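You operate a simulated robot arm through the tools that you are given. There is no shell and no other tool. Be economical: measure what you need, move in short steps, check, and stop when the job is done.

You are at the controls of a simulated two-armed robot. One attempt, no reset.

JOB
Count the filters on the wide bench, then put as many of the steel blocks from the wide bench on the blue-rimmed plate. Take the white block from the wide bench and leave it on the top of the sieve scale. Fetch the filter cartridge marked "92" from the filter shelf and set it on top of the brown taped carton on the black bench. Open the debris drawer. The order is free. Set down upright: filter cartridge.

Only the result counts: the job must be done as asked and must still hold three seconds after the hand-in. Knocking over, shifting, dropping, spilling or breaking anything else fails it.

ROBOT AND FRAMES
Two 6-joint arms with two-finger parallel grippers on one trunk, on a base that drives. Base frame: it is fixed to the floor where the robot stands at the start and does not move with it; the origin is under the middle of the robot, x ahead of it, y to its left, z up; the surface under the hand at the start is at about z = 0.86. Lengths are in m, angles in rad, forces in N, time in s.
The left shoulder is at the start at [0.08, 0.216, 1.595], the right one opposite. With the tool pointing down near the work surface each hand reaches from about 0.1 to 0.7 m from the robot's upright axis, wherever it stands, measured 20 degrees to its own side. Places, roughly: blue-rimmed plate (17x13x2 cm) [0.7, 0, 0.9]; debris drawer [-0.2, -5, 0.2]; filter [0.75, 0.25, 1]; filter cartridge [2.75, 0.5, 1.5]; steel block [0.25, 0, 1]; taped carton (17x14x12 cm) [3.8, -2.2, 0.9]; top of the sieve scale [-1.2, -1.2, 0.8]; white block (11x4x11 cm) [1.4, 0.4, 0.9]. Payload 3.43 kg a hand.
The TCP of each hand is the grasp point between the finger pads, 0.03 m short of the fingertips. In the tool frame z runs along the fingers and y along their closing line. The gripper opens to 0.094 m. The fingers are 0.028 m wide and 0.01 m thick; the gripper's body (0.05 by 0.096 m) begins 0.055 m behind the TCP.
Orientation is that of the tool frame in the base frame, as a unit quaternion [w, x, y, z]. With the fingers straight down and closing along the base's y, the tool's x points along the base's -x, its y along +y and its z along -z.

CONTROLS
- The arms move only by the tool play_rows. It takes "left_increments", "right_increments" or both (then of equal length, played together; a hand with none holds still); each is a list of rows, each an object of numbers (a shift or turn left out is 0, a gripper value left out holds the last): "x", "y", "z": the shift along the tool's x, y, z in m; "rx", "ry", "rz": the turn, a rotation vector about the tool's x, y, z in rad; "claw": the opening, from 0 (shut) to 1 (fully open). In form: [{"x": .., "y": .., "z": .., "rx": .., "ry": .., "rz": .., "claw": ..}, ...]. A call has 1 to 10 rows; each row is the pose to reach, as a shift and turn from the pose commanded when the call began, along the tool's axes at that moment. Each row takes 0.2 s and may step no farther than 0.05 m and 0.15 rad from the row before; otherwise, or with a gripper value out of range, the whole call is refused. Where a pose cannot be reached the arm comes as near as it can. A force on the tool above 40 N (or 10 N above the force at the start of the call, whichever is more), or a blocked arm, ends the call early, and 0.2 s more pass. The fingers move at their own pace (about 0.072 m/s each) and stop on an object; they squeeze with about 27 N. The grip force told is the motor's: it shows also when the fingers shut on nothing. Time passes only in rows, and 0.2 s behind the last, so rows that repeat a pose let the fingers close. The reply holds the time, the measured pose of the TCP, the force on the tool along the base axes, the opening and the grip force, in the units named above and with some noise, with the torque about the TCP (base axes, N m) and any sound that the robot's microphone picked up.
- Cameras (640 x 400 px; columns grow to the right, rows downward): "scene" is now at [0.0981, 0.0008, 1.742]; the picture's right is [0.02, -1.00, 0.00], its down [-0.86, -0.02, -0.52] and it looks along [0.52, 0.01, -0.86] (base axes); focal length 290 px, centre (320, 200). "left" rides on the left gripper at [0.076, -0.014, -0.102] in its tool frame; the picture's right is [0.18, 0.98, 0.00], its down [-0.75, 0.14, -0.64] and it looks along [-0.63, 0.12, 0.77] (tool axes); focal length 243 px, centre (320, 200). "right" rides on the right gripper at [0.076, 0.014, -0.103] in its tool frame; the picture's right is [-0.18, 0.98, 0.00], its down [-0.75, -0.14, -0.64] and it looks along [-0.63, -0.12, 0.77] (tool axes); focal length 243 px, centre (320, 200). There is no depth. A picture from a camera that has moved, and an enlarged one, comes with that camera's place and axes in the base frame and with its lens.
- snapshot(camera): a new picture of that camera. No time passes.
- slide_trunk(by): slides the trunk up (or, below 0, down) by that many m; the arms and the scene camera ride with it, the base frame stays. It gives what a move gives, with no picture.
- base_move(legs): drives the robot by 1 to 6 legs, each [ahead, left, turn to the left] in m, m and rad, along the robot's own axes; the way and the turn of a leg run together, so that a leg with both is an arc; at most 1.5 m and 3.142 rad a leg. The arms and the cameras ride along, it lands a little off, and it stops where it bumps. It gives what a move gives.
- head_to(pan, tilt): turns the head with the scene camera to pan (to the left, within 1.501 rad either way) and tilt (down, from -0.506 to 1.204), counted from straight ahead of the robot. It gives what a move gives.
- inspect(camera, box): a new picture of the part [left, top, right, bottom] of that camera's present view, enlarged. No time passes.
- finish_job(): hands the job in; it is judged then, once.

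Work in short steps. Places have to be worked out from the pictures, the camera data and where the tool is seen: move nearer, look again, correct. Check each grasp and each placing, and mend what went wrong. You have 165 turns and 130 pictures in all, those below and enlarged ones among them. Open the grippers and draw the arms clear of the work before you hand the job in, unless the task says otherwise; then end with one line.

The tools are called after "Emit:" as name(argument=value, ...) on one line, values as JSON. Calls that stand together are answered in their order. play_rows: Moves the arms, as the interface text tells. Its arguments: {"type":"object","properties":{"left_increments":{"type":"array","items":{"type":"object","properties":{"x":{"type":"number"},"y":{"type":"number"},"z":{"type":"number"},"rx":{"type":"number"},"ry":{"type":"number"},"rz":{"type":"number"},"claw":{"type":"number"}}}},"right_increments":{"type":"array","items":{"type":"object","properties":{"x":{"type":"number"},"y":{"type":"number"},"z":{"type":"number"},"rx":{"type":"number"},"ry":{"type":"number"},"rz":{"type":"number"},"claw":{"type":"number"}}}}},"required":[]} The other tools are called the same way: slide_trunk (by) slides the trunk up or down; base_move (legs) drives the base; head_to (pan, tilt) turns the head that bears the scene camera; snapshot (camera) takes a picture; inspect (camera, box) takes an enlarged picture of a part of a camera's view; finish_job () hands the job in.

At the start:

```text
clock: 0.0
left_eef_pos: [0.5548, 0.2929, 1.0515]
left_tool_rot: [0.0, 0.0, 1.0, 0.0]
left_wrist_force: [0.3, 0.5, -0.3]
left_wrist_torque: [0.03, -0.04, -0.01]
left_grip_width: 0.094
left_gripper_force: 0.0
right_eef_pos: [0.6031, -0.2094, 1.0924]
right_tool_rot: [0.0, 0.0, 1.0, 0.0]
right_wrist_force: [-0.3, -1.0, 0.1]
right_wrist_torque: [0.04, -0.01, 0.0]
right_grip_width: 0.0941
right_gripper_force: 0.0
trunk travel left (down, up): [-0.825, 0.015]
robot x, y, heading: [-0.0017, -0.0008, -0.001]
head pan, tilt: [0.023, 1.028]
```

scene: 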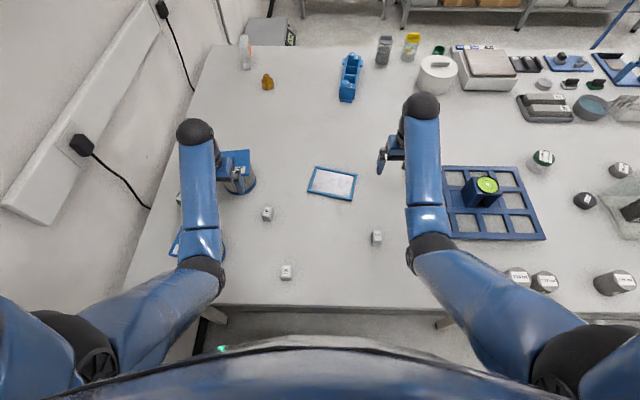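
right: 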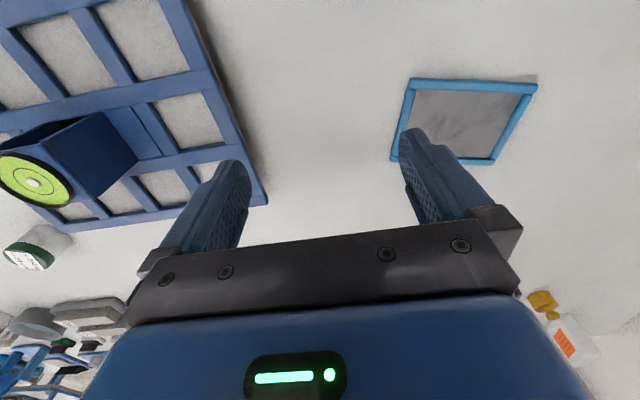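
left: 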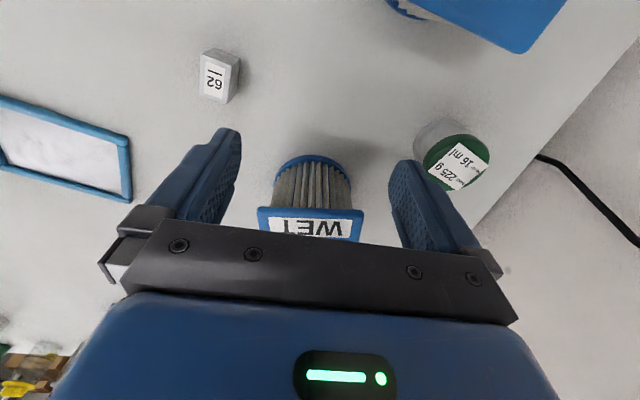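

The bench lies ahead, with small steel blocks and filters partly hidden by the arms. I look around with the head first.

Emit:
head_to(pan=0.5, tilt=0.9)

Emit:
snapshot(camera="scene")

Emit:
head_to(pan=-0.5, tilt=0.8)

Emit:
snapshot(camera="scene")

Emit:
head_to(pan=0.0, tilt=0.4)

Emit:
snapshot(camera="scene")

```text
clock: 0.9
left_eef_pos: [0.5542, 0.2923, 1.0516]
left_tool_rot: [0.0, 0.001, 1.0, 0.0]
left_wrist_force: [-1.0, 0.3, -0.9]
left_wrist_torque: [0.0, -0.04, -0.01]
left_grip_width: 0.0941
left_gripper_force: 0.1
right_eef_pos: [0.6027, -0.209, 1.0928]
right_tool_rot: [0.0, 0.0, 1.0, 0.0]
right_wrist_force: [-0.2, -0.2, -0.6]
right_wrist_torque: [-0.02, 0.02, 0.01]
right_grip_width: 0.094
right_gripper_force: 0.2
trunk travel left (down, up): [-0.825, 0.015]
robot x, y, heading: [0.0011, 0.0009, 0.002]
head pan, tilt: [0.499, 0.901]
```

```text
126 pictures are left
camera scene: at [0.0966, 0.0354, 1.7511], right [0.48, -0.88, 0.0], down [-0.69, -0.37, -0.62], along [0.55, 0.3, -0.78], focal length 290 px, centre (320, 200)
```

scene: 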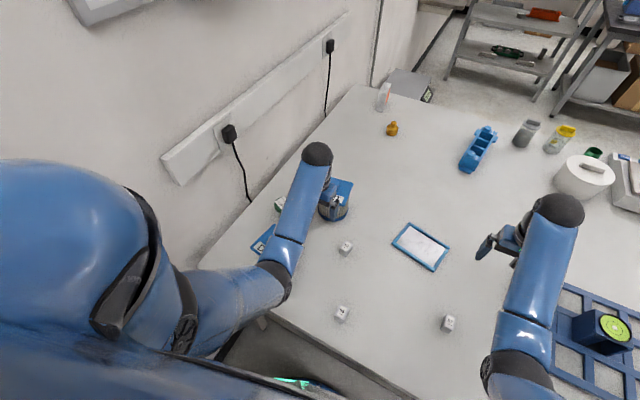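

```text
clock: 2.2
left_eef_pos: [0.5547, 0.2933, 1.0524]
left_tool_rot: [0.0, 0.0, 1.0, -0.001]
left_wrist_force: [0.0, -0.2, 0.4]
left_wrist_torque: [0.0, 0.02, -0.03]
left_grip_width: 0.0942
left_gripper_force: 0.0
right_eef_pos: [0.6026, -0.2091, 1.0932]
right_tool_rot: [0.0, 0.0, 1.0, -0.001]
right_wrist_force: [0.2, -1.1, -0.7]
right_wrist_torque: [0.0, 0.03, 0.01]
right_grip_width: 0.0941
right_gripper_force: 0.0
trunk travel left (down, up): [-0.825, 0.015]
robot x, y, heading: [-0.0029, -0.0016, -0.002]
head pan, tilt: [-0.499, 0.799]
```

```text
125 pictures are left
camera scene: at [0.1011, -0.0393, 1.759], right [-0.48, -0.88, 0.0], down [-0.63, 0.34, -0.7], along [0.61, -0.33, -0.72], focal length 290 px, centre (320, 200)
```

scene: 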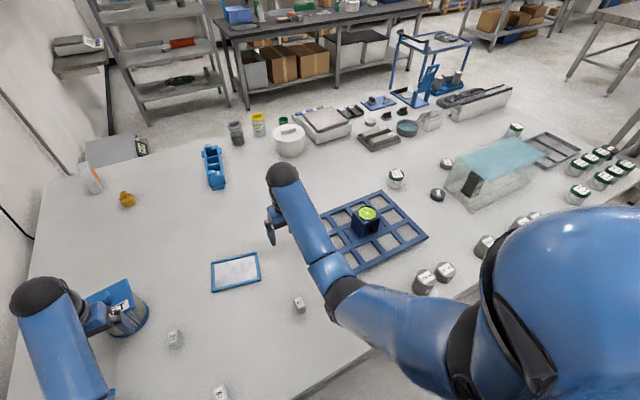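

```text
clock: 3.1
left_eef_pos: [0.5555, 0.2922, 1.0514]
left_tool_rot: [0.0, 0.0, 1.0, 0.0]
left_wrist_force: [0.7, -0.6, 0.2]
left_wrist_torque: [-0.02, 0.02, 0.01]
left_grip_width: 0.094
left_gripper_force: 0.0
right_eef_pos: [0.603, -0.2091, 1.0927]
right_tool_rot: [0.0, 0.0, 1.0, 0.0]
right_wrist_force: [0.6, 0.1, -0.4]
right_wrist_torque: [-0.03, 0.05, -0.02]
right_grip_width: 0.0942
right_gripper_force: 0.1
trunk travel left (down, up): [-0.825, 0.015]
robot x, y, heading: [0.0006, -0.0014, -0.003]
head pan, tilt: [0.0, 0.4]
```

```text
124 pictures are left
camera scene: at [0.123, -0.0008, 1.7941], right [0.0, -1.0, 0.0], down [-0.39, 0.0, -0.92], along [0.92, 0.0, -0.39], focal length 290 px, centre (320, 200)
```

scene: 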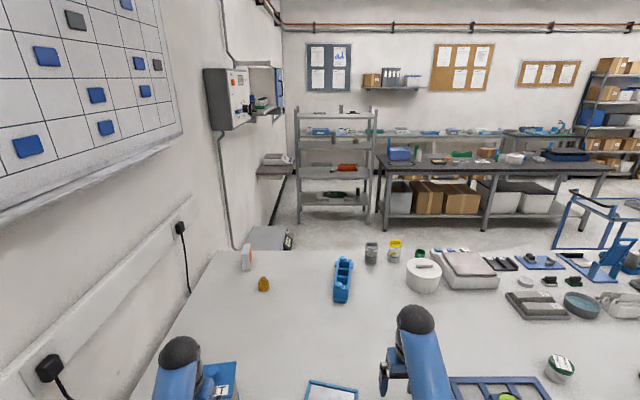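

I lift the left hand to see what hides beneath the left arm.

Emit:
play_rows(left_increments=[{"z": -0.05}, {"z": -0.1}, {"z": -0.15}, {"z": -0.2}, {"z": -0.25, "x": 0.05}, {"z": -0.25, "x": 0.1}, {"z": -0.25, "x": 0.15}, {"z": -0.25, "x": 0.2}])

Emit:
snapshot(camera="left")

Emit:
head_to(pan=0.3, tilt=1.0)

Emit:
snapshot(camera="scene")

```text
refused: row 5 steps farther than a row can; nothing moved
```

```text
123 pictures are left
camera left: at [0.4784, 0.2786, 1.1529], right [-0.18, 0.98, 0.0], down [0.75, 0.14, 0.64], along [0.63, 0.12, -0.77], focal length 243 px, centre (320, 200)
```

left: 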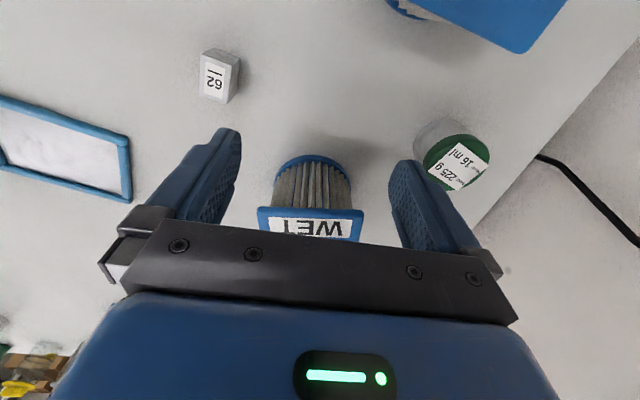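

```text
clock: 4.1
left_eef_pos: [0.5548, 0.2935, 1.0514]
left_tool_rot: [0.0, 0.0, 1.0, 0.0]
left_wrist_force: [0.0, 0.4, -0.3]
left_wrist_torque: [-0.01, -0.03, 0.0]
left_grip_width: 0.094
left_gripper_force: 0.1
right_eef_pos: [0.6028, -0.2083, 1.0932]
right_tool_rot: [0.0, 0.0, 1.0, 0.0]
right_wrist_force: [0.2, -0.5, 0.2]
right_wrist_torque: [0.01, -0.01, -0.02]
right_grip_width: 0.0939
right_gripper_force: 0.1
trunk travel left (down, up): [-0.825, 0.015]
robot x, y, heading: [0.0012, 0.0009, -0.003]
head pan, tilt: [0.3, 1.0]
```

```text
122 pictures are left
camera scene: at [0.0968, 0.02, 1.7439], right [0.3, -0.96, 0.0], down [-0.8, -0.25, -0.54], along [0.52, 0.16, -0.84], focal length 290 px, centre (320, 200)
```

scene: 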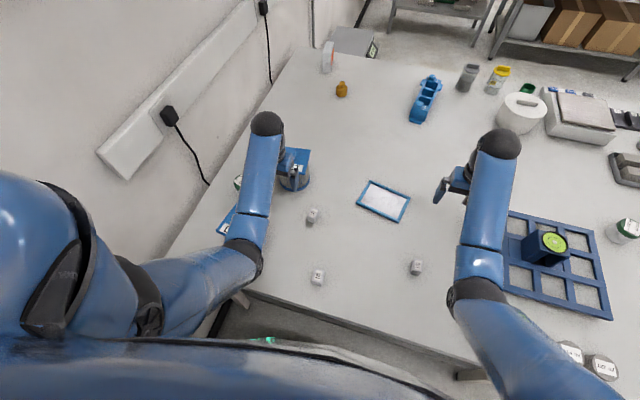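

I redo the lift with legal steps.

Emit:
play_rows(left_increments=[{"z": -0.05}, {"z": -0.1}, {"z": -0.15}, {"z": -0.2}, {"z": -0.2, "x": 0.05}, {"z": -0.2, "x": 0.1}, {"z": -0.2, "x": 0.15}, {"z": -0.2, "x": 0.2}, {"z": -0.2, "x": 0.25}])

Emit:
snapshot(camera="left")

Emit:
snapshot(camera="scene")

```text
clock: 6.1
left_eef_pos: [0.2973, 0.2862, 1.0413]
left_tool_rot: [0.012, 0.0, 1.0, 0.003]
left_wrist_force: [-0.6, 0.7, -0.1]
left_wrist_torque: [0.03, -0.01, -0.01]
left_grip_width: 0.0939
left_gripper_force: 0.1
left hand out of reach, approached as far as the arm can: row 1, 2, 3, 4, 5, 6, 7, 8, 9
right_eef_pos: [0.599, -0.2111, 1.0961]
right_tool_rot: [0.002, 0.0, 1.0, 0.002]
right_wrist_force: [-0.4, -0.3, 0.6]
right_wrist_torque: [0.05, -0.02, 0.0]
right_grip_width: 0.094
right_gripper_force: 0.0
trunk travel left (down, up): [-0.825, 0.015]
robot x, y, heading: [0.0005, -0.0009, 0.001]
head pan, tilt: [0.3, 1.0]
```

```text
121 pictures are left
camera left: at [0.2184, 0.2715, 1.1402], right [-0.18, 0.98, 0.0], down [0.74, 0.14, 0.66], along [0.65, 0.12, -0.75], focal length 243 px, centre (320, 200)
```

left: 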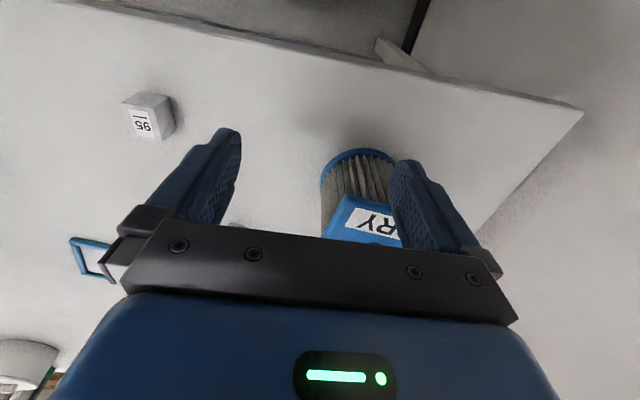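

```text
120 pictures are left
camera scene: at [0.0896, 0.0172, 1.7445], right [0.29, -0.96, 0.0], down [-0.8, -0.25, -0.54], along [0.52, 0.16, -0.84], focal length 290 px, centre (320, 200)
```

scene: 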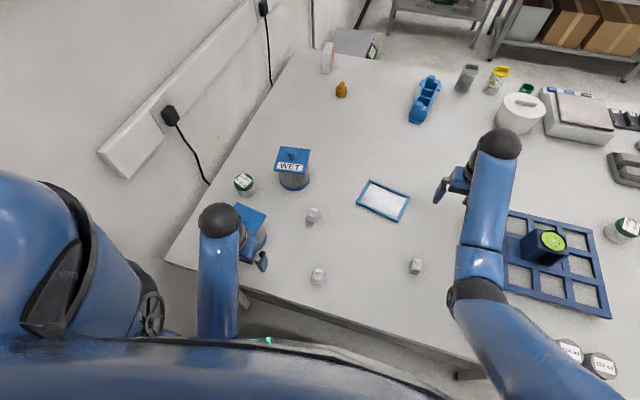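

Two filters so far: WET and DRY. I scan the rest of the bench to the right.

Emit:
head_to(pan=-0.7, tilt=0.75)

Emit:
snapshot(camera="scene")

Emit:
head_to(pan=-1.3, tilt=0.6)

Emit:
snapshot(camera="scene")

Emit:
snapshot(camera="right")

```text
clock: 7.4
left_eef_pos: [0.3028, 0.2878, 1.0394]
left_tool_rot: [0.011, 0.0, 1.0, 0.003]
left_wrist_force: [0.1, 0.0, 0.3]
left_wrist_torque: [0.01, -0.01, -0.03]
left_grip_width: 0.0939
left_gripper_force: 0.1
right_eef_pos: [0.6028, -0.2096, 1.0937]
right_tool_rot: [0.0, 0.0, 1.0, 0.0]
right_wrist_force: [-0.3, 0.2, -0.1]
right_wrist_torque: [0.03, 0.03, 0.01]
right_grip_width: 0.0938
right_gripper_force: 0.0
trunk travel left (down, up): [-0.825, 0.015]
robot x, y, heading: [-0.0036, -0.0004, 0.0]
head pan, tilt: [-0.7, 0.75]
```

```text
119 pictures are left
camera scene: at [0.0928, -0.0542, 1.7631], right [-0.64, -0.77, 0.0], down [-0.52, 0.44, -0.73], along [0.56, -0.47, -0.68], focal length 290 px, centre (320, 200)
```

scene: 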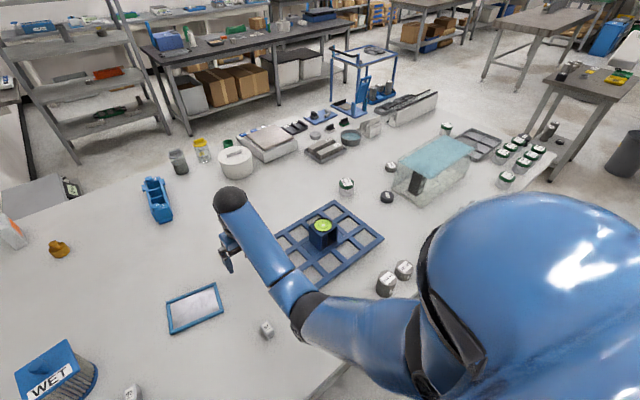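

```text
clock: 8.4
left_eef_pos: [0.3032, 0.2879, 1.0387]
left_tool_rot: [0.01, 0.0, 1.0, 0.003]
left_wrist_force: [0.1, -1.0, 0.6]
left_wrist_torque: [0.01, 0.01, -0.01]
left_grip_width: 0.0939
left_gripper_force: 0.0
right_eef_pos: [0.604, -0.2086, 1.0928]
right_tool_rot: [0.0, 0.0, 1.0, 0.001]
right_wrist_force: [0.1, 0.6, 0.2]
right_wrist_torque: [0.0, 0.0, 0.0]
right_grip_width: 0.0941
right_gripper_force: 0.1
trunk travel left (down, up): [-0.825, 0.015]
robot x, y, heading: [-0.0013, 0.0006, 0.002]
head pan, tilt: [-1.3, 0.6]
```

```text
118 pictures are left
camera scene: at [0.0541, -0.0858, 1.7759], right [-0.96, -0.27, 0.0], down [-0.15, 0.54, -0.82], along [0.22, -0.79, -0.57], focal length 290 px, centre (320, 200)
```

scene: 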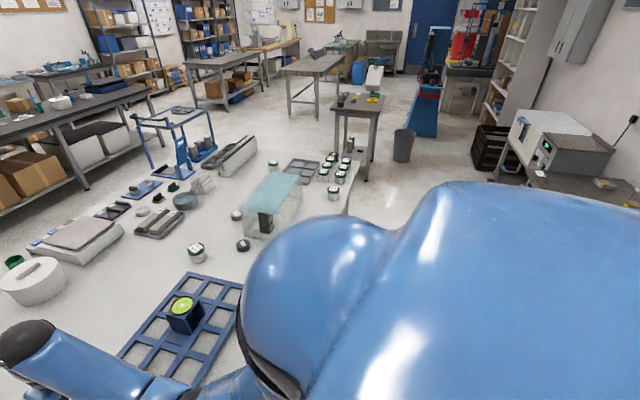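

```text
117 pictures are left
camera right: at [0.5268, -0.1937, 1.1962], right [0.18, 0.98, 0.0], down [0.75, -0.14, 0.64], along [0.63, -0.12, -0.77], focal length 243 px, centre (320, 200)
```

right: 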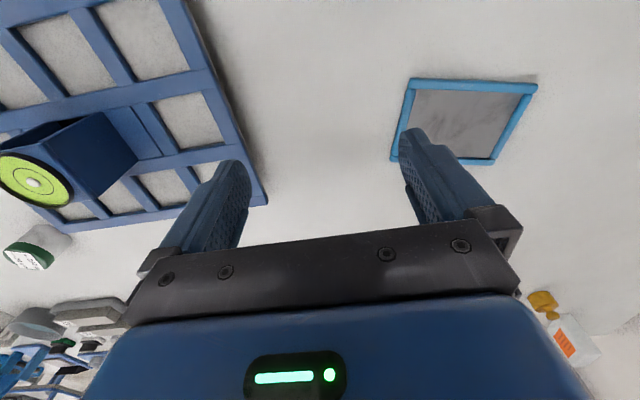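

Two filters (WET, DRY) so two blocks go on the plate. Blocks judged at about (0.48,-0.18), (0.36,0.11), (0.56,0.19); I move the right hand over the first and look.

Emit:
play_rows(right_increments=[{"x": 0.045, "y": 0.01, "z": 0.01}, {"x": 0.09, "y": 0.02, "z": 0.02}, {"x": 0.124, "y": 0.033, "z": 0.04}])

Emit:
snapshot(camera="right")

Emit:
head_to(pan=0.0, tilt=1.1)

Emit:
snapshot(camera="scene")

```text
clock: 9.2
left_eef_pos: [0.2996, 0.2873, 1.038]
left_tool_rot: [0.01, 0.0, 1.0, 0.004]
left_wrist_force: [0.4, 0.4, 0.0]
left_wrist_torque: [0.01, 0.01, 0.03]
left_grip_width: 0.0939
left_gripper_force: 0.0
right_eef_pos: [0.4787, -0.1715, 1.0401]
right_tool_rot: [0.003, 0.0, 1.0, 0.0]
right_wrist_force: [0.4, -0.2, 0.0]
right_wrist_torque: [0.02, 0.02, -0.02]
right_grip_width: 0.0941
right_gripper_force: 0.1
right hand out of reach, approached as far as the arm can: row 1, 2, 3
trunk travel left (down, up): [-0.825, 0.015]
robot x, y, heading: [0.0003, -0.0017, 0.002]
head pan, tilt: [-1.3, 0.6]
```

```text
116 pictures are left
camera right: at [0.402, -0.1569, 1.1439], right [0.18, 0.98, 0.0], down [0.75, -0.14, 0.65], along [0.64, -0.12, -0.76], focal length 243 px, centre (320, 200)
```

right: 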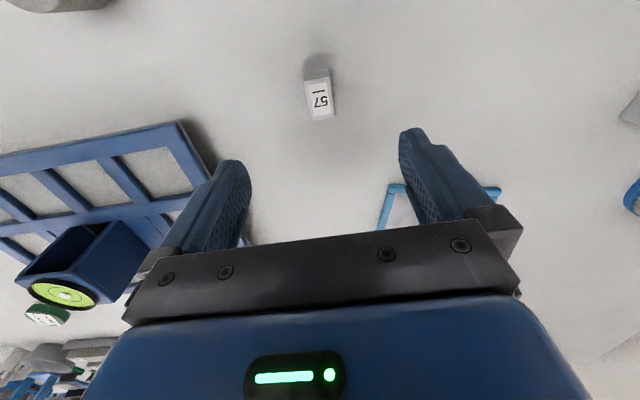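

```text
clock: 10.7
left_eef_pos: [0.3015, 0.2878, 1.0389]
left_tool_rot: [0.009, 0.0, 1.0, 0.003]
left_wrist_force: [-0.4, -0.8, -0.5]
left_wrist_torque: [-0.02, 0.06, 0.01]
left_grip_width: 0.0941
left_gripper_force: 0.1
right_eef_pos: [0.4815, -0.1715, 1.0408]
right_tool_rot: [0.001, 0.0, 1.0, 0.0]
right_wrist_force: [0.3, -0.1, -0.5]
right_wrist_torque: [0.0, 0.03, -0.01]
right_grip_width: 0.0938
right_gripper_force: 0.1
trunk travel left (down, up): [-0.825, 0.015]
robot x, y, heading: [-0.0014, 0.0002, 0.001]
head pan, tilt: [0.0, 1.1]
```

```text
115 pictures are left
camera scene: at [0.0931, -0.0007, 1.7373], right [0.0, -1.0, 0.0], down [-0.89, 0.0, -0.45], along [0.45, 0.0, -0.89], focal length 290 px, centre (320, 200)
```

scene: 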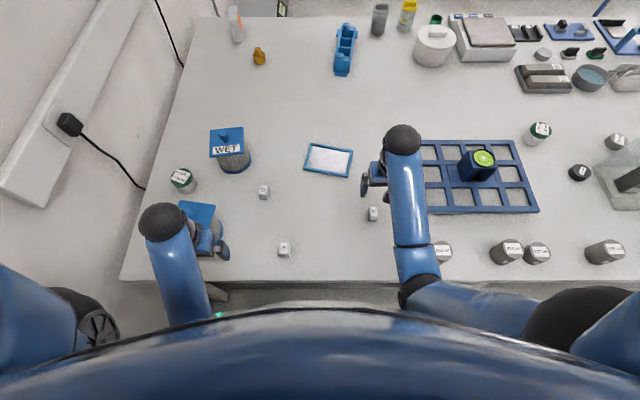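

Block "57" sits under the right hand. I enlarge it to judge its shape.

Emit:
inspect(camera="right", box=[260, 30, 380, 130])

Emit:
inspect(camera="scene", box=[140, 110, 400, 290])

```text
4.00 times, centred on (320, 80) of right
camera zoom: at [0.4039, -0.1572, 1.1435], right [0.18, 0.98, 0.0], down [0.75, -0.14, 0.64], along [0.63, -0.12, -0.76], focal length 970 px, centre (320, 680)
```

zoom: 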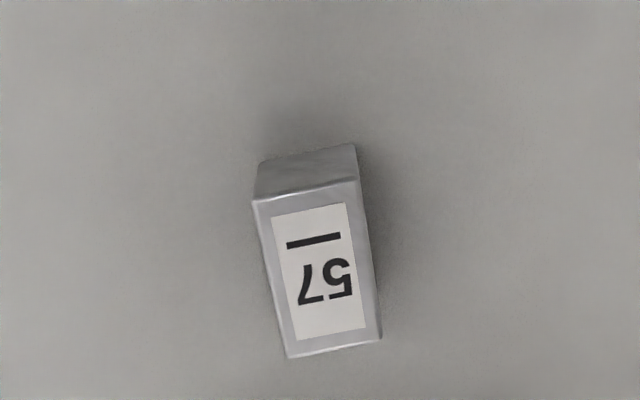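

```text
2.22 times, centred on (270, 200) of scene
camera zoom: at [0.0931, -0.0007, 1.7373], right [0.0, -1.0, 0.0], down [-0.89, 0.0, -0.45], along [0.45, 0.0, -0.89], focal length 644 px, centre (431, 200)
```

zoom: 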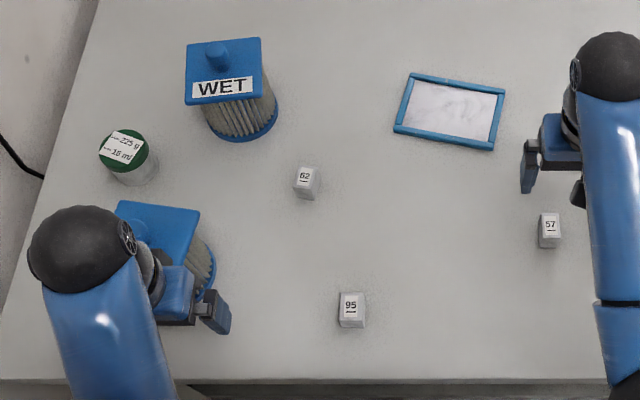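

Block 57: centre ≈(0.480,-0.172), top z≈0.895, aligned to axes. I descend and grip.

Emit:
play_rows(right_increments=[{"z": 0.048, "claw": 0.8}, {"z": 0.09, "claw": 0.8}, {"z": 0.12, "claw": 0.8}, {"z": 0.143, "claw": 0.8}, {"z": 0.143, "claw": 0}, {"z": 0.143, "claw": 0}, {"z": 0.143, "claw": 0}])

Emit:
snapshot(camera="right")

```text
clock: 12.3
left_eef_pos: [0.3023, 0.2883, 1.0378]
left_tool_rot: [0.01, 0.0, 1.0, 0.004]
left_wrist_force: [-0.2, 0.1, -0.7]
left_wrist_torque: [-0.02, 0.01, -0.02]
left_grip_width: 0.094
left_gripper_force: 0.1
right_eef_pos: [0.48, -0.1731, 0.8993]
right_tool_rot: [0.001, 0.0, 1.0, 0.001]
right_wrist_force: [0.7, -0.1, 0.0]
right_wrist_torque: [-0.02, -0.04, -0.02]
right_grip_width: 0.0297
right_gripper_force: 27.1
trunk travel left (down, up): [-0.825, 0.015]
robot x, y, heading: [0.0001, -0.0019, -0.002]
head pan, tilt: [0.0, 1.1]
```

```text
112 pictures are left
camera right: at [0.4047, -0.1591, 1.0018], right [0.18, 0.98, 0.0], down [0.75, -0.14, 0.64], along [0.63, -0.12, -0.77], focal length 243 px, centre (320, 200)
```

right: 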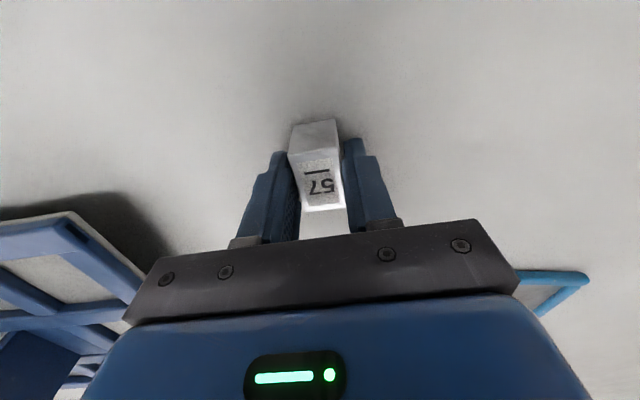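

Gripped (0.030 m). I lift it and carry it over the plate's right half.

Emit:
play_rows(right_increments=[{"z": -0.045}, {"z": -0.085}, {"z": -0.085, "x": -0.045, "y": 0.02}, {"z": -0.085, "x": -0.09, "y": 0.04}, {"z": -0.085, "x": -0.13, "y": 0.06}, {"z": -0.085, "x": -0.17, "y": 0.085}, {"z": -0.085, "x": -0.21, "y": 0.108}])

Emit:
snapshot(camera="right")

Emit:
inspect(camera="scene", box=[240, 80, 440, 240])

```text
clock: 13.9
left_eef_pos: [0.304, 0.289, 1.0368]
left_tool_rot: [0.008, 0.0, 1.0, 0.002]
left_wrist_force: [-0.3, -0.1, -0.4]
left_wrist_torque: [-0.02, 0.0, -0.02]
left_grip_width: 0.0938
left_gripper_force: 0.0
right_eef_pos: [0.6774, -0.0739, 0.984]
right_tool_rot: [0.001, 0.0, 1.0, -0.001]
right_wrist_force: [1.6, 1.0, -1.2]
right_wrist_torque: [-0.05, 0.05, 0.01]
right_grip_width: 0.0256
right_gripper_force: 27.1
right hand out of reach, approached as far as the arm can: row 7
trunk travel left (down, up): [-0.825, 0.015]
robot x, y, heading: [0.003, -0.0011, -0.002]
head pan, tilt: [0.0, 1.1]
```

```text
111 pictures are left
camera right: at [0.6012, -0.0573, 1.0874], right [0.18, 0.98, 0.0], down [0.75, -0.14, 0.64], along [0.63, -0.12, -0.77], focal length 243 px, centre (320, 200)
```

right: 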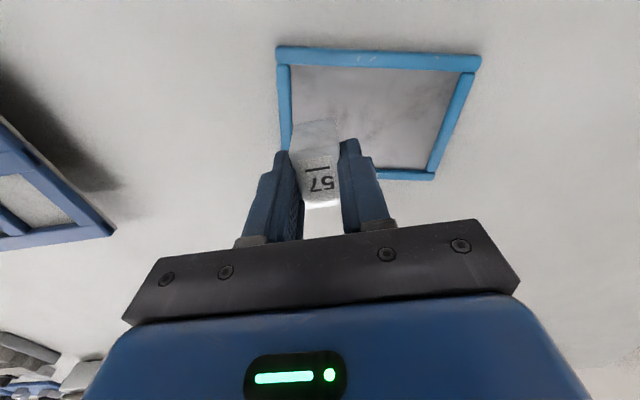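

```text
2.50 times, centred on (340, 160) of scene
camera zoom: at [0.0972, 0.0017, 1.7368], right [0.0, -1.0, 0.0], down [-0.89, 0.0, -0.45], along [0.45, 0.0, -0.89], focal length 724 px, centre (270, 300)
```

zoom: 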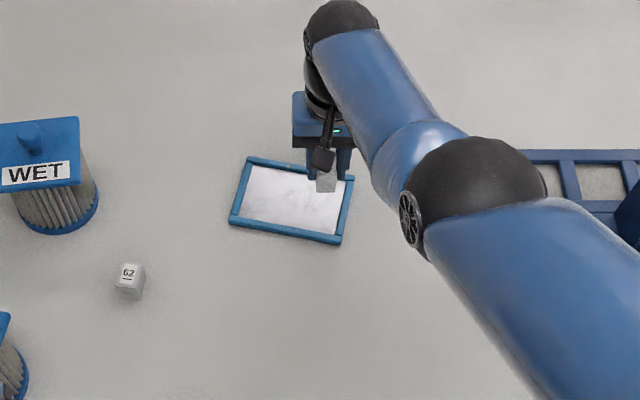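

The block is over the plate's right part; I shift 12 mm toward the centre and descend to just above contact.

Emit:
play_rows(right_increments=[{"x": 0.0, "y": 0.012, "z": 0.02}, {"y": 0.012, "z": 0.05}, {"y": 0.012, "z": 0.068}, {"y": 0.012, "z": 0.07}, {"y": 0.012, "z": 0.072}, {"y": 0.012, "z": 0.074}])

Emit:
snapshot(camera="right")

```text
clock: 15.3
left_eef_pos: [0.3027, 0.2883, 1.0389]
left_tool_rot: [0.008, -0.001, 1.0, 0.002]
left_wrist_force: [0.1, 0.6, 0.4]
left_wrist_torque: [-0.01, 0.0, -0.03]
left_grip_width: 0.094
left_gripper_force: 0.0
right_eef_pos: [0.6474, -0.0694, 0.9342]
right_tool_rot: [-0.001, 0.001, 1.0, 0.0]
right_wrist_force: [0.3, 1.1, -2.1]
right_wrist_torque: [-0.03, 0.01, 0.02]
right_grip_width: 0.0256
right_gripper_force: 27.2
right hand out of reach, approached as far as the arm can: row 1, 2, 3, 4, 5, 6
trunk travel left (down, up): [-0.825, 0.015]
robot x, y, heading: [-0.0024, 0.0017, -0.003]
head pan, tilt: [0.0, 1.1]
```

```text
109 pictures are left
camera right: at [0.5713, -0.0542, 1.038], right [0.18, 0.98, 0.0], down [0.75, -0.14, 0.64], along [0.63, -0.12, -0.77], focal length 243 px, centre (320, 200)
```

right: 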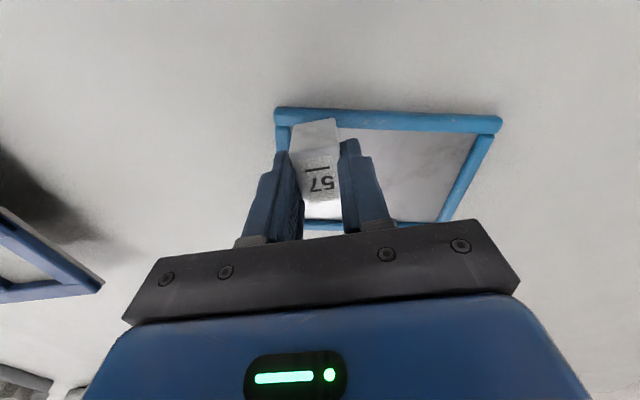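

The right arm is at its reach limit at low height, so I raise it again and move the left hand over block 95; then lower the trunk a bit.

Emit:
play_rows(right_increments=[{"z": -0.04}, {"z": -0.05}, {"z": -0.05}, {"z": -0.05}, {"z": -0.05}], left_increments=[{"y": -0.045}, {"y": -0.09}, {"y": -0.135, "x": -0.02}, {"y": -0.18, "x": -0.04}, {"y": -0.18, "x": -0.06}])

Emit:
snapshot(camera="left")

```text
clock: 16.5
left_eef_pos: [0.3609, 0.1043, 1.0268]
left_tool_rot: [0.002, 0.0, 1.0, -0.001]
left_wrist_force: [0.1, 0.4, 1.0]
left_wrist_torque: [0.03, 0.02, 0.01]
left_grip_width: 0.0942
left_gripper_force: 0.1
left hand out of reach, approached as far as the arm can: row 3, 4, 5
right_eef_pos: [0.6463, -0.0701, 0.9843]
right_tool_rot: [0.0, 0.0, 1.0, -0.001]
right_wrist_force: [0.2, 0.7, -4.0]
right_wrist_torque: [0.02, 0.01, 0.01]
right_grip_width: 0.0255
right_gripper_force: 27.0
trunk travel left (down, up): [-0.825, 0.015]
robot x, y, heading: [0.0011, 0.0016, -0.001]
head pan, tilt: [0.0, 1.1]
```

```text
108 pictures are left
camera left: at [0.2839, 0.0899, 1.1278], right [-0.18, 0.98, 0.0], down [0.75, 0.14, 0.64], along [0.63, 0.12, -0.76], focal length 243 px, centre (320, 200)
```

left: 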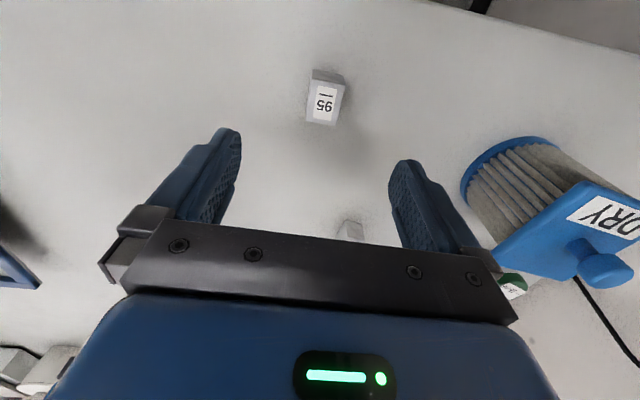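

Now lower the trunk 6 cm.

Emit:
slide_trunk(by=-0.06)

Emit:
play_rows(right_increments=[{"x": -0.02}, {"x": -0.044, "y": 0.008}])

Emit:
inspect(camera="left", box=[250, 30, 410, 130])

Emit:
snapshot(camera="right")

```text
clock: 17.5
left_eef_pos: [0.3614, 0.1049, 0.9664]
left_tool_rot: [0.001, 0.001, 1.0, 0.0]
left_wrist_force: [-0.5, 0.9, -0.2]
left_wrist_torque: [0.01, -0.01, 0.0]
left_grip_width: 0.094
left_gripper_force: 0.0
right_eef_pos: [0.6451, -0.0694, 0.9248]
right_tool_rot: [0.0, 0.0, 1.0, 0.0]
right_wrist_force: [0.2, 0.1, -2.4]
right_wrist_torque: [0.01, 0.03, 0.0]
right_grip_width: 0.0257
right_gripper_force: 27.2
trunk travel left (down, up): [-0.765, 0.075]
robot x, y, heading: [-0.0021, -0.0012, 0.001]
head pan, tilt: [0.0, 1.1]
```

```text
clock: 18.1
left_eef_pos: [0.3609, 0.1045, 0.9662]
left_tool_rot: [0.002, 0.001, 1.0, -0.001]
left_wrist_force: [0.0, -0.7, 0.2]
left_wrist_torque: [0.02, 0.02, -0.04]
left_grip_width: 0.0939
left_gripper_force: 0.0
right_eef_pos: [0.678, -0.0635, 0.9295]
right_tool_rot: [-0.001, 0.0, 1.0, -0.001]
right_wrist_force: [0.1, 0.6, -2.0]
right_wrist_torque: [0.03, -0.01, -0.02]
right_grip_width: 0.0257
right_gripper_force: 27.2
right hand out of reach, approached as far as the arm can: row 2
trunk travel left (down, up): [-0.765, 0.075]
robot x, y, heading: [-0.0014, 0.0012, -0.004]
head pan, tilt: [0.0, 1.1]
```

```text
4.00 times, centred on (330, 80) of left
camera zoom: at [0.2848, 0.0915, 1.0675], right [-0.18, 0.98, 0.0], down [0.75, 0.14, 0.64], along [0.63, 0.12, -0.77], focal length 970 px, centre (280, 680)
```

zoom: 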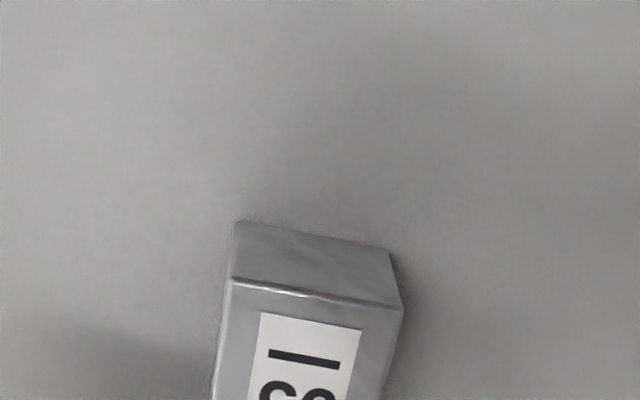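

```text
106 pictures are left
camera right: at [0.6018, -0.048, 1.033], right [0.18, 0.98, 0.0], down [0.75, -0.14, 0.64], along [0.63, -0.12, -0.77], focal length 243 px, centre (320, 200)
```

right: 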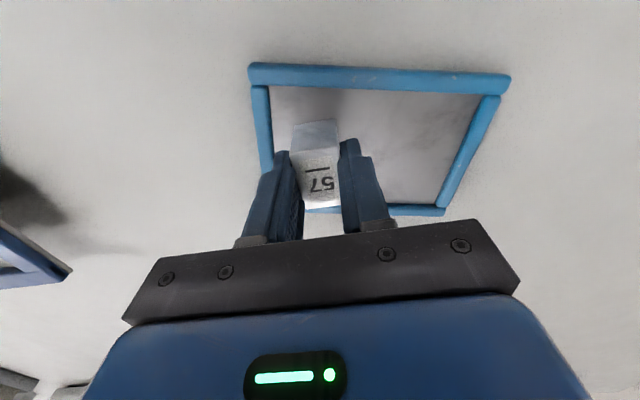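

Plate centre ≈(0.696,-0.032); block inside it. I lower gently.

Emit:
play_rows(right_increments=[{"x": 0.015, "z": 0.012}, {"x": 0.015, "z": 0.018}, {"x": 0.015, "z": 0.02}, {"x": 0.015, "z": 0.022}, {"x": 0.015, "z": 0.024}])

Emit:
snapshot(camera="right")

```text
clock: 19.4
left_eef_pos: [0.3586, 0.1044, 0.966]
left_tool_rot: [0.002, 0.001, 1.0, 0.0]
left_wrist_force: [-0.5, -0.4, 0.3]
left_wrist_torque: [-0.01, -0.02, 0.0]
left_grip_width: 0.0938
left_gripper_force: 0.0
right_eef_pos: [0.6649, -0.0656, 0.9108]
right_tool_rot: [0.006, 0.001, 1.0, 0.001]
right_wrist_force: [3.9, 0.6, -2.0]
right_wrist_torque: [-0.1, -0.56, -0.11]
right_grip_width: 0.0254
right_gripper_force: 26.9
trunk travel left (down, up): [-0.765, 0.075]
robot x, y, heading: [-0.0004, -0.0016, -0.005]
head pan, tilt: [0.0, 1.1]
stopped in row 5 (right hand): the force on the tool passed its limit at 43 N (the readings are from after the stop); the commanded pose is now the measured one
```

```text
105 pictures are left
camera right: at [0.5878, -0.05, 1.0131], right [0.19, 0.98, 0.0], down [0.75, -0.14, 0.65], along [0.64, -0.12, -0.76], focal length 243 px, centre (320, 200)
```

right: 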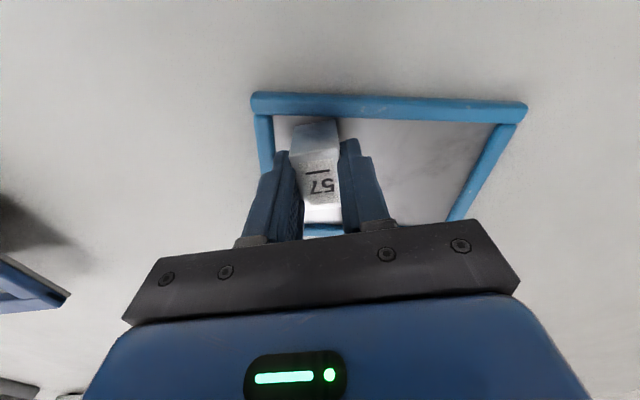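

Contact at z 0.911. I zoom to check whether the block touches floor or rim.

Emit:
inspect(camera="right", box=[250, 70, 410, 170])

```text
4.00 times, centred on (330, 120) of right
camera zoom: at [0.5878, -0.05, 1.0131], right [0.19, 0.98, 0.0], down [0.75, -0.14, 0.65], along [0.64, -0.12, -0.76], focal length 970 px, centre (280, 520)
```

zoom: 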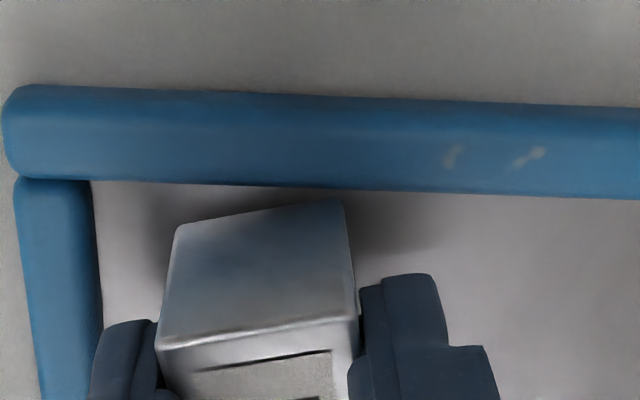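

It is right by the near rim; I'd like it ~1 cm deeper. Raise the hand, lower the trunk 4 cm for reach.

Emit:
play_rows(right_increments=[{"z": -0.03}, {"z": -0.055}])

Emit:
slide_trunk(by=-0.04)

Emit:
play_rows(right_increments=[{"x": -0.02}, {"x": -0.02, "z": 0.005}, {"x": -0.02, "z": 0.01}])

```text
clock: 20.1
left_eef_pos: [0.3587, 0.1039, 0.9672]
left_tool_rot: [0.003, -0.001, 1.0, -0.001]
left_wrist_force: [0.0, -0.7, 0.2]
left_wrist_torque: [0.02, -0.03, -0.01]
left_grip_width: 0.0941
left_gripper_force: 0.1
right_eef_pos: [0.6654, -0.0673, 0.9648]
right_tool_rot: [0.003, 0.0, 1.0, 0.0]
right_wrist_force: [0.2, 0.6, -2.5]
right_wrist_torque: [-0.01, 0.04, -0.01]
right_grip_width: 0.0257
right_gripper_force: 26.8
trunk travel left (down, up): [-0.765, 0.075]
robot x, y, heading: [-0.0024, -0.0017, -0.001]
head pan, tilt: [0.0, 1.1]
```

```text
clock: 20.9
left_eef_pos: [0.3604, 0.1047, 0.9282]
left_tool_rot: [0.002, 0.0, 1.0, -0.001]
left_wrist_force: [-0.2, -0.1, -0.4]
left_wrist_torque: [0.0, 0.0, 0.0]
left_grip_width: 0.0941
left_gripper_force: 0.0
right_eef_pos: [0.668, -0.0667, 0.9229]
right_tool_rot: [0.004, 0.002, 1.0, 0.0]
right_wrist_force: [-0.2, -0.4, -3.4]
right_wrist_torque: [0.05, 0.01, -0.01]
right_grip_width: 0.0253
right_gripper_force: 26.5
trunk travel left (down, up): [-0.725, 0.115]
robot x, y, heading: [-0.0012, 0.0031, -0.004]
head pan, tilt: [0.0, 1.1]
```

```text
clock: 21.7
left_eef_pos: [0.3602, 0.1039, 0.9279]
left_tool_rot: [0.002, 0.0, 1.0, -0.001]
left_wrist_force: [-0.4, 0.6, 0.3]
left_wrist_torque: [0.0, 0.02, -0.03]
left_grip_width: 0.0938
left_gripper_force: 0.0
right_eef_pos: [0.6863, -0.0674, 0.9159]
right_tool_rot: [0.003, 0.001, 1.0, -0.001]
right_wrist_force: [0.0, 0.0, -3.8]
right_wrist_torque: [0.01, -0.01, -0.03]
right_grip_width: 0.0258
right_gripper_force: 27.3
trunk travel left (down, up): [-0.725, 0.115]
robot x, y, heading: [0.0019, -0.0003, -0.003]
head pan, tilt: [0.0, 1.1]
```

Now lower the last millimetres.

Emit:
play_rows(right_increments=[{"y": 0.004, "z": 0.002}, {"y": 0.004, "z": 0.004}, {"y": 0.004, "z": 0.005}, {"y": 0.004, "z": 0.006}, {"y": 0.004, "z": 0.007}])

Emit:
inspect(camera="right", box=[240, 60, 400, 160])

```text
clock: 22.9
left_eef_pos: [0.3614, 0.1034, 0.9266]
left_tool_rot: [0.002, 0.0, 1.0, -0.001]
left_wrist_force: [0.3, 0.6, -0.6]
left_wrist_torque: [-0.01, 0.0, 0.03]
left_grip_width: 0.094
left_gripper_force: 0.1
right_eef_pos: [0.6865, -0.0635, 0.9081]
right_tool_rot: [0.004, 0.001, 1.0, 0.0]
right_wrist_force: [-0.4, -0.2, -2.4]
right_wrist_torque: [-0.03, -0.03, 0.0]
right_grip_width: 0.0257
right_gripper_force: 27.8
trunk travel left (down, up): [-0.725, 0.115]
robot x, y, heading: [0.0043, -0.0041, 0.002]
head pan, tilt: [0.0, 1.1]
```

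```text
4.00 times, centred on (320, 110) of right
camera zoom: at [0.6094, -0.0481, 1.0101], right [0.19, 0.98, 0.0], down [0.75, -0.14, 0.65], along [0.64, -0.12, -0.76], focal length 970 px, centre (320, 560)
```

zoom: 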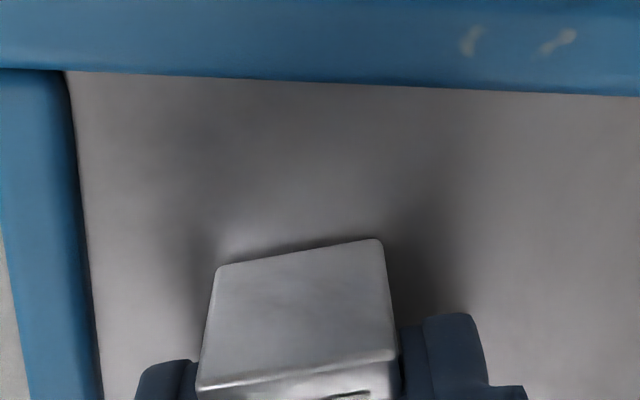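

Clear of the rim, not yet in contact. Continue down slowly.

Emit:
play_rows(right_increments=[{"z": 0.002}, {"z": 0.0035}, {"z": 0.005}, {"z": 0.0065}, {"z": 0.008}])

```text
clock: 24.1
left_eef_pos: [0.3592, 0.1043, 0.9277]
left_tool_rot: [0.003, -0.001, 1.0, -0.001]
left_wrist_force: [0.9, 1.1, -0.3]
left_wrist_torque: [0.01, -0.01, 0.03]
left_grip_width: 0.0942
left_gripper_force: 0.0
right_eef_pos: [0.6864, -0.0636, 0.9085]
right_tool_rot: [0.008, 0.001, 1.0, 0.0]
right_wrist_force: [11.1, -1.7, 28.2]
right_wrist_torque: [-0.2, -0.17, 0.06]
right_grip_width: 0.0258
right_gripper_force: 26.9
right hand out of reach, approached as far as the arm can: row 5
trunk travel left (down, up): [-0.725, 0.115]
robot x, y, heading: [-0.0006, -0.0029, -0.002]
head pan, tilt: [0.0, 1.1]
```

Contact with the plate floor (28 N). Ease the push, open partly, and rise.

Emit:
play_rows(right_increments=[{"z": -0.007}, {"z": -0.007, "claw": 0.42}, {"z": -0.007, "claw": 0.42}, {"z": -0.04, "claw": 0.42}, {"z": -0.085, "claw": 0.42}, {"z": -0.09, "claw": 0.42}])

Emit:
snapshot(camera="right")

```text
clock: 25.5
left_eef_pos: [0.3609, 0.1035, 0.9281]
left_tool_rot: [0.002, 0.0, 1.0, -0.001]
left_wrist_force: [0.6, 0.2, 0.4]
left_wrist_torque: [-0.01, -0.02, 0.0]
left_grip_width: 0.094
left_gripper_force: 0.0
right_eef_pos: [0.6842, -0.0647, 0.9943]
right_tool_rot: [0.004, 0.001, 1.0, 0.0]
right_wrist_force: [-0.1, 0.4, -0.4]
right_wrist_torque: [-0.01, -0.01, 0.02]
right_grip_width: 0.0392
right_gripper_force: 0.0
trunk travel left (down, up): [-0.725, 0.115]
robot x, y, heading: [0.0032, 0.0003, -0.001]
head pan, tilt: [0.0, 1.1]
```

```text
102 pictures are left
camera right: at [0.6074, -0.0499, 1.0967], right [0.19, 0.98, 0.0], down [0.75, -0.14, 0.65], along [0.64, -0.12, -0.76], focal length 243 px, centre (320, 200)
```

right: 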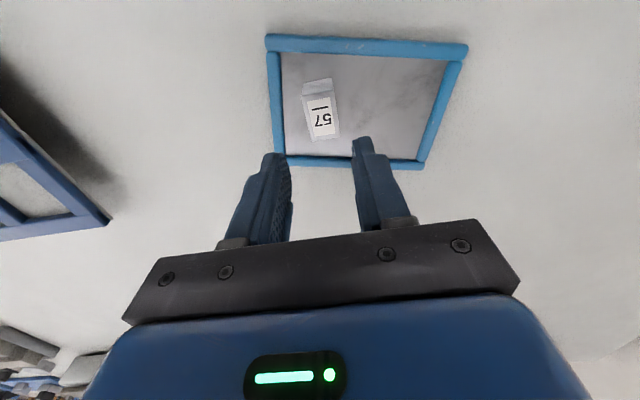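

Block 57 sits on the plate. Right hand retreats; left hand centres on block 95 (y≈0.109), descends and grips.

Emit:
play_rows(right_increments=[{"x": 0.04, "y": -0.02}, {"x": 0.08, "y": -0.05}, {"x": 0.12, "y": -0.08}, {"x": 0.16, "y": -0.11}, {"x": 0.19, "y": -0.14}, {"x": 0.19, "y": -0.14}, {"x": 0.19, "y": -0.14}], left_increments=[{"y": 0.005}, {"y": 0.005, "z": 0.015}, {"y": 0.005, "z": 0.029}, {"y": 0.005, "z": 0.029, "claw": 0}, {"y": 0.005, "z": 0.029, "claw": 0}, {"y": 0.005, "z": 0.029, "claw": 0}, {"y": 0.005, "z": 0.029, "claw": 0}])

Emit:
play_rows(left_increments=[{"z": -0.04}, {"z": -0.08}])

Emit:
snapshot(camera="left")

```text
clock: 27.1
left_eef_pos: [0.3645, 0.1113, 0.8986]
left_tool_rot: [0.003, 0.0, 1.0, -0.001]
left_wrist_force: [0.8, 1.2, 0.2]
left_wrist_torque: [0.11, 0.05, -0.01]
left_grip_width: 0.0361
left_gripper_force: 26.9
right_eef_pos: [0.5114, -0.2045, 0.9521]
right_tool_rot: [0.006, 0.001, 1.0, 0.001]
right_wrist_force: [-0.4, 0.2, -1.2]
right_wrist_torque: [0.03, 0.03, 0.03]
right_grip_width: 0.0394
right_gripper_force: 0.0
right hand out of reach, approached as far as the arm can: row 3, 4, 5, 6, 7
trunk travel left (down, up): [-0.725, 0.115]
robot x, y, heading: [-0.0012, -0.0018, 0.001]
head pan, tilt: [0.0, 1.1]
```

```text
clock: 27.7
left_eef_pos: [0.3639, 0.1093, 0.9271]
left_tool_rot: [0.003, 0.0, 1.0, -0.001]
left_wrist_force: [0.6, -0.7, -4.4]
left_wrist_torque: [0.0, 0.02, -0.02]
left_grip_width: 0.0363
left_gripper_force: 27.2
left hand out of reach, approached as far as the arm can: row 1, 2
right_eef_pos: [0.5103, -0.2036, 0.9512]
right_tool_rot: [0.006, 0.001, 1.0, 0.0]
right_wrist_force: [0.7, -0.5, 0.0]
right_wrist_torque: [0.0, 0.01, -0.02]
right_grip_width: 0.0396
right_gripper_force: 0.0
trunk travel left (down, up): [-0.725, 0.115]
robot x, y, heading: [0.0005, -0.0005, -0.002]
head pan, tilt: [0.0, 1.1]
```

```text
101 pictures are left
camera left: at [0.2863, 0.0959, 1.0286], right [-0.18, 0.98, 0.0], down [0.75, 0.14, 0.65], along [0.64, 0.12, -0.76], focal length 243 px, centre (320, 200)
```

left: 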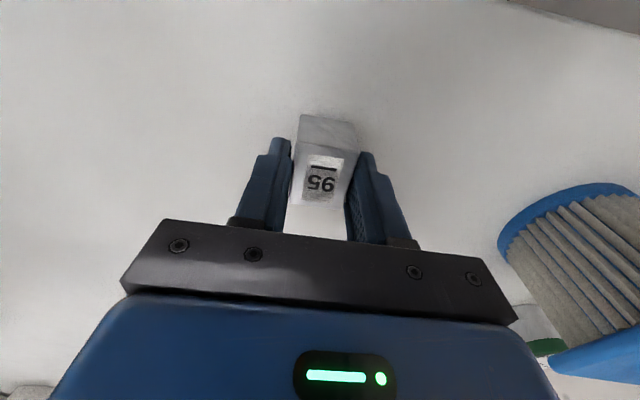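

Block 95 held. Carry it forward to the plate's left half, rising as reach permits.

Emit:
play_rows(left_increments=[{"z": 0, "x": -0.045, "y": -0.01}, {"z": -0.01, "x": -0.09, "y": -0.025}, {"z": -0.025, "x": -0.13, "y": -0.045}, {"z": -0.04, "x": -0.17, "y": -0.06}, {"z": -0.05, "x": -0.215, "y": -0.075}, {"z": -0.05, "x": -0.26, "y": -0.09}, {"z": -0.05, "x": -0.3, "y": -0.105}, {"z": -0.05, "x": -0.325, "y": -0.108}])

Emit:
snapshot(camera="left")

```text
clock: 29.5
left_eef_pos: [0.6903, -0.0001, 0.9837]
left_tool_rot: [0.002, 0.0, 1.0, 0.0]
left_wrist_force: [-0.6, 0.4, -4.8]
left_wrist_torque: [0.02, -0.05, 0.0]
left_grip_width: 0.0315
left_gripper_force: 26.7
right_eef_pos: [0.5118, -0.2038, 0.9506]
right_tool_rot: [0.004, 0.001, 1.0, 0.001]
right_wrist_force: [0.4, -1.7, 0.2]
right_wrist_torque: [0.03, -0.03, 0.02]
right_grip_width: 0.0397
right_gripper_force: 0.1
trunk travel left (down, up): [-0.725, 0.115]
robot x, y, heading: [0.0005, -0.0023, 0.003]
head pan, tilt: [0.0, 1.1]
```

```text
100 pictures are left
camera left: at [0.6123, -0.0135, 1.0848], right [-0.18, 0.98, 0.0], down [0.75, 0.14, 0.64], along [0.63, 0.12, -0.76], focal length 243 px, centre (320, 200)
```

left: 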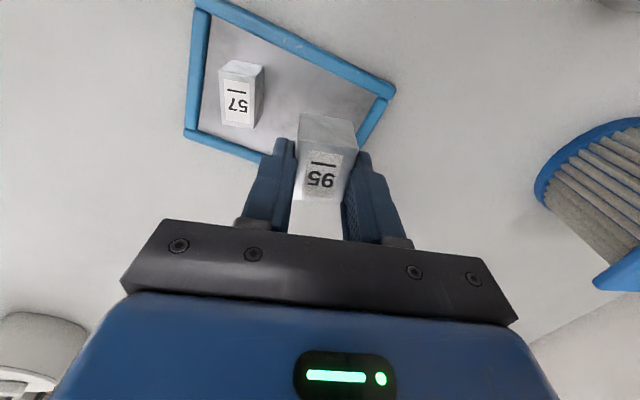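

Well positioned. Lower to contact.

Emit:
play_rows(left_increments=[{"z": 0.03}, {"z": 0.06}, {"z": 0.068}, {"z": 0.071}, {"z": 0.073}, {"z": 0.075}, {"z": 0.077}])

```text
clock: 31.1
left_eef_pos: [0.6721, 0.0048, 0.9144]
left_tool_rot: [0.003, 0.0, 1.0, -0.001]
left_wrist_force: [-0.3, 0.8, 0.2]
left_wrist_torque: [0.05, 0.05, -0.01]
left_grip_width: 0.0318
left_gripper_force: 26.9
left hand out of reach, approached as far as the arm can: row 1, 2, 3, 4, 5, 6, 7
right_eef_pos: [0.5099, -0.2048, 0.9502]
right_tool_rot: [0.005, 0.001, 1.0, 0.001]
right_wrist_force: [0.1, -0.5, -1.0]
right_wrist_torque: [-0.02, 0.02, -0.01]
right_grip_width: 0.0395
right_gripper_force: 0.0
trunk travel left (down, up): [-0.725, 0.115]
robot x, y, heading: [0.0014, -0.0005, 0.002]
head pan, tilt: [0.0, 1.1]
```

Reach pulled it back over the rim; lift, lower the trunk 4 cm more and retry.

Emit:
play_rows(left_increments=[{"z": -0.03}, {"z": -0.06}])

Emit:
slide_trunk(by=-0.04)

Emit:
play_rows(left_increments=[{"x": -0.015, "z": 0.005}, {"x": -0.024, "y": -0.006, "z": 0.012}])

```text
clock: 31.7
left_eef_pos: [0.6711, 0.0031, 0.9746]
left_tool_rot: [0.001, 0.0, 1.0, 0.0]
left_wrist_force: [-0.1, 0.2, -3.3]
left_wrist_torque: [0.0, -0.03, -0.01]
left_grip_width: 0.0313
left_gripper_force: 27.4
right_eef_pos: [0.5105, -0.2036, 0.9507]
right_tool_rot: [0.006, 0.0, 1.0, 0.0]
right_wrist_force: [0.1, -1.1, -0.5]
right_wrist_torque: [0.01, -0.02, -0.03]
right_grip_width: 0.0397
right_gripper_force: 0.0
trunk travel left (down, up): [-0.725, 0.115]
robot x, y, heading: [-0.0023, 0.0, -0.0]
head pan, tilt: [0.0, 1.1]
```

```text
clock: 32.5
left_eef_pos: [0.6719, 0.0021, 0.935]
left_tool_rot: [0.002, -0.001, 1.0, -0.001]
left_wrist_force: [-0.3, -0.2, -3.4]
left_wrist_torque: [0.02, -0.02, -0.02]
left_grip_width: 0.0315
left_gripper_force: 27.0
right_eef_pos: [0.5109, -0.2044, 0.9103]
right_tool_rot: [0.005, 0.0, 1.0, 0.0]
right_wrist_force: [0.7, 0.1, 0.5]
right_wrist_torque: [0.0, -0.02, -0.05]
right_grip_width: 0.0397
right_gripper_force: 0.0
trunk travel left (down, up): [-0.685, 0.155]
robot x, y, heading: [0.0043, 0.0042, -0.001]
head pan, tilt: [0.0, 1.1]
```

```text
clock: 33.1
left_eef_pos: [0.6922, -0.0015, 0.926]
left_tool_rot: [0.002, 0.001, 1.0, -0.002]
left_wrist_force: [0.8, 1.0, -3.3]
left_wrist_torque: [-0.03, 0.02, -0.02]
left_grip_width: 0.0315
left_gripper_force: 27.0
left hand out of reach, approached as far as the arm can: row 2
right_eef_pos: [0.5106, -0.2044, 0.9102]
right_tool_rot: [0.004, 0.001, 1.0, 0.001]
right_wrist_force: [0.2, 0.2, -0.6]
right_wrist_torque: [-0.03, -0.02, 0.0]
right_grip_width: 0.0395
right_gripper_force: 0.1
trunk travel left (down, up): [-0.685, 0.155]
robot x, y, heading: [0.001, 0.0013, 0.003]
head pan, tilt: [0.0, 1.1]
```

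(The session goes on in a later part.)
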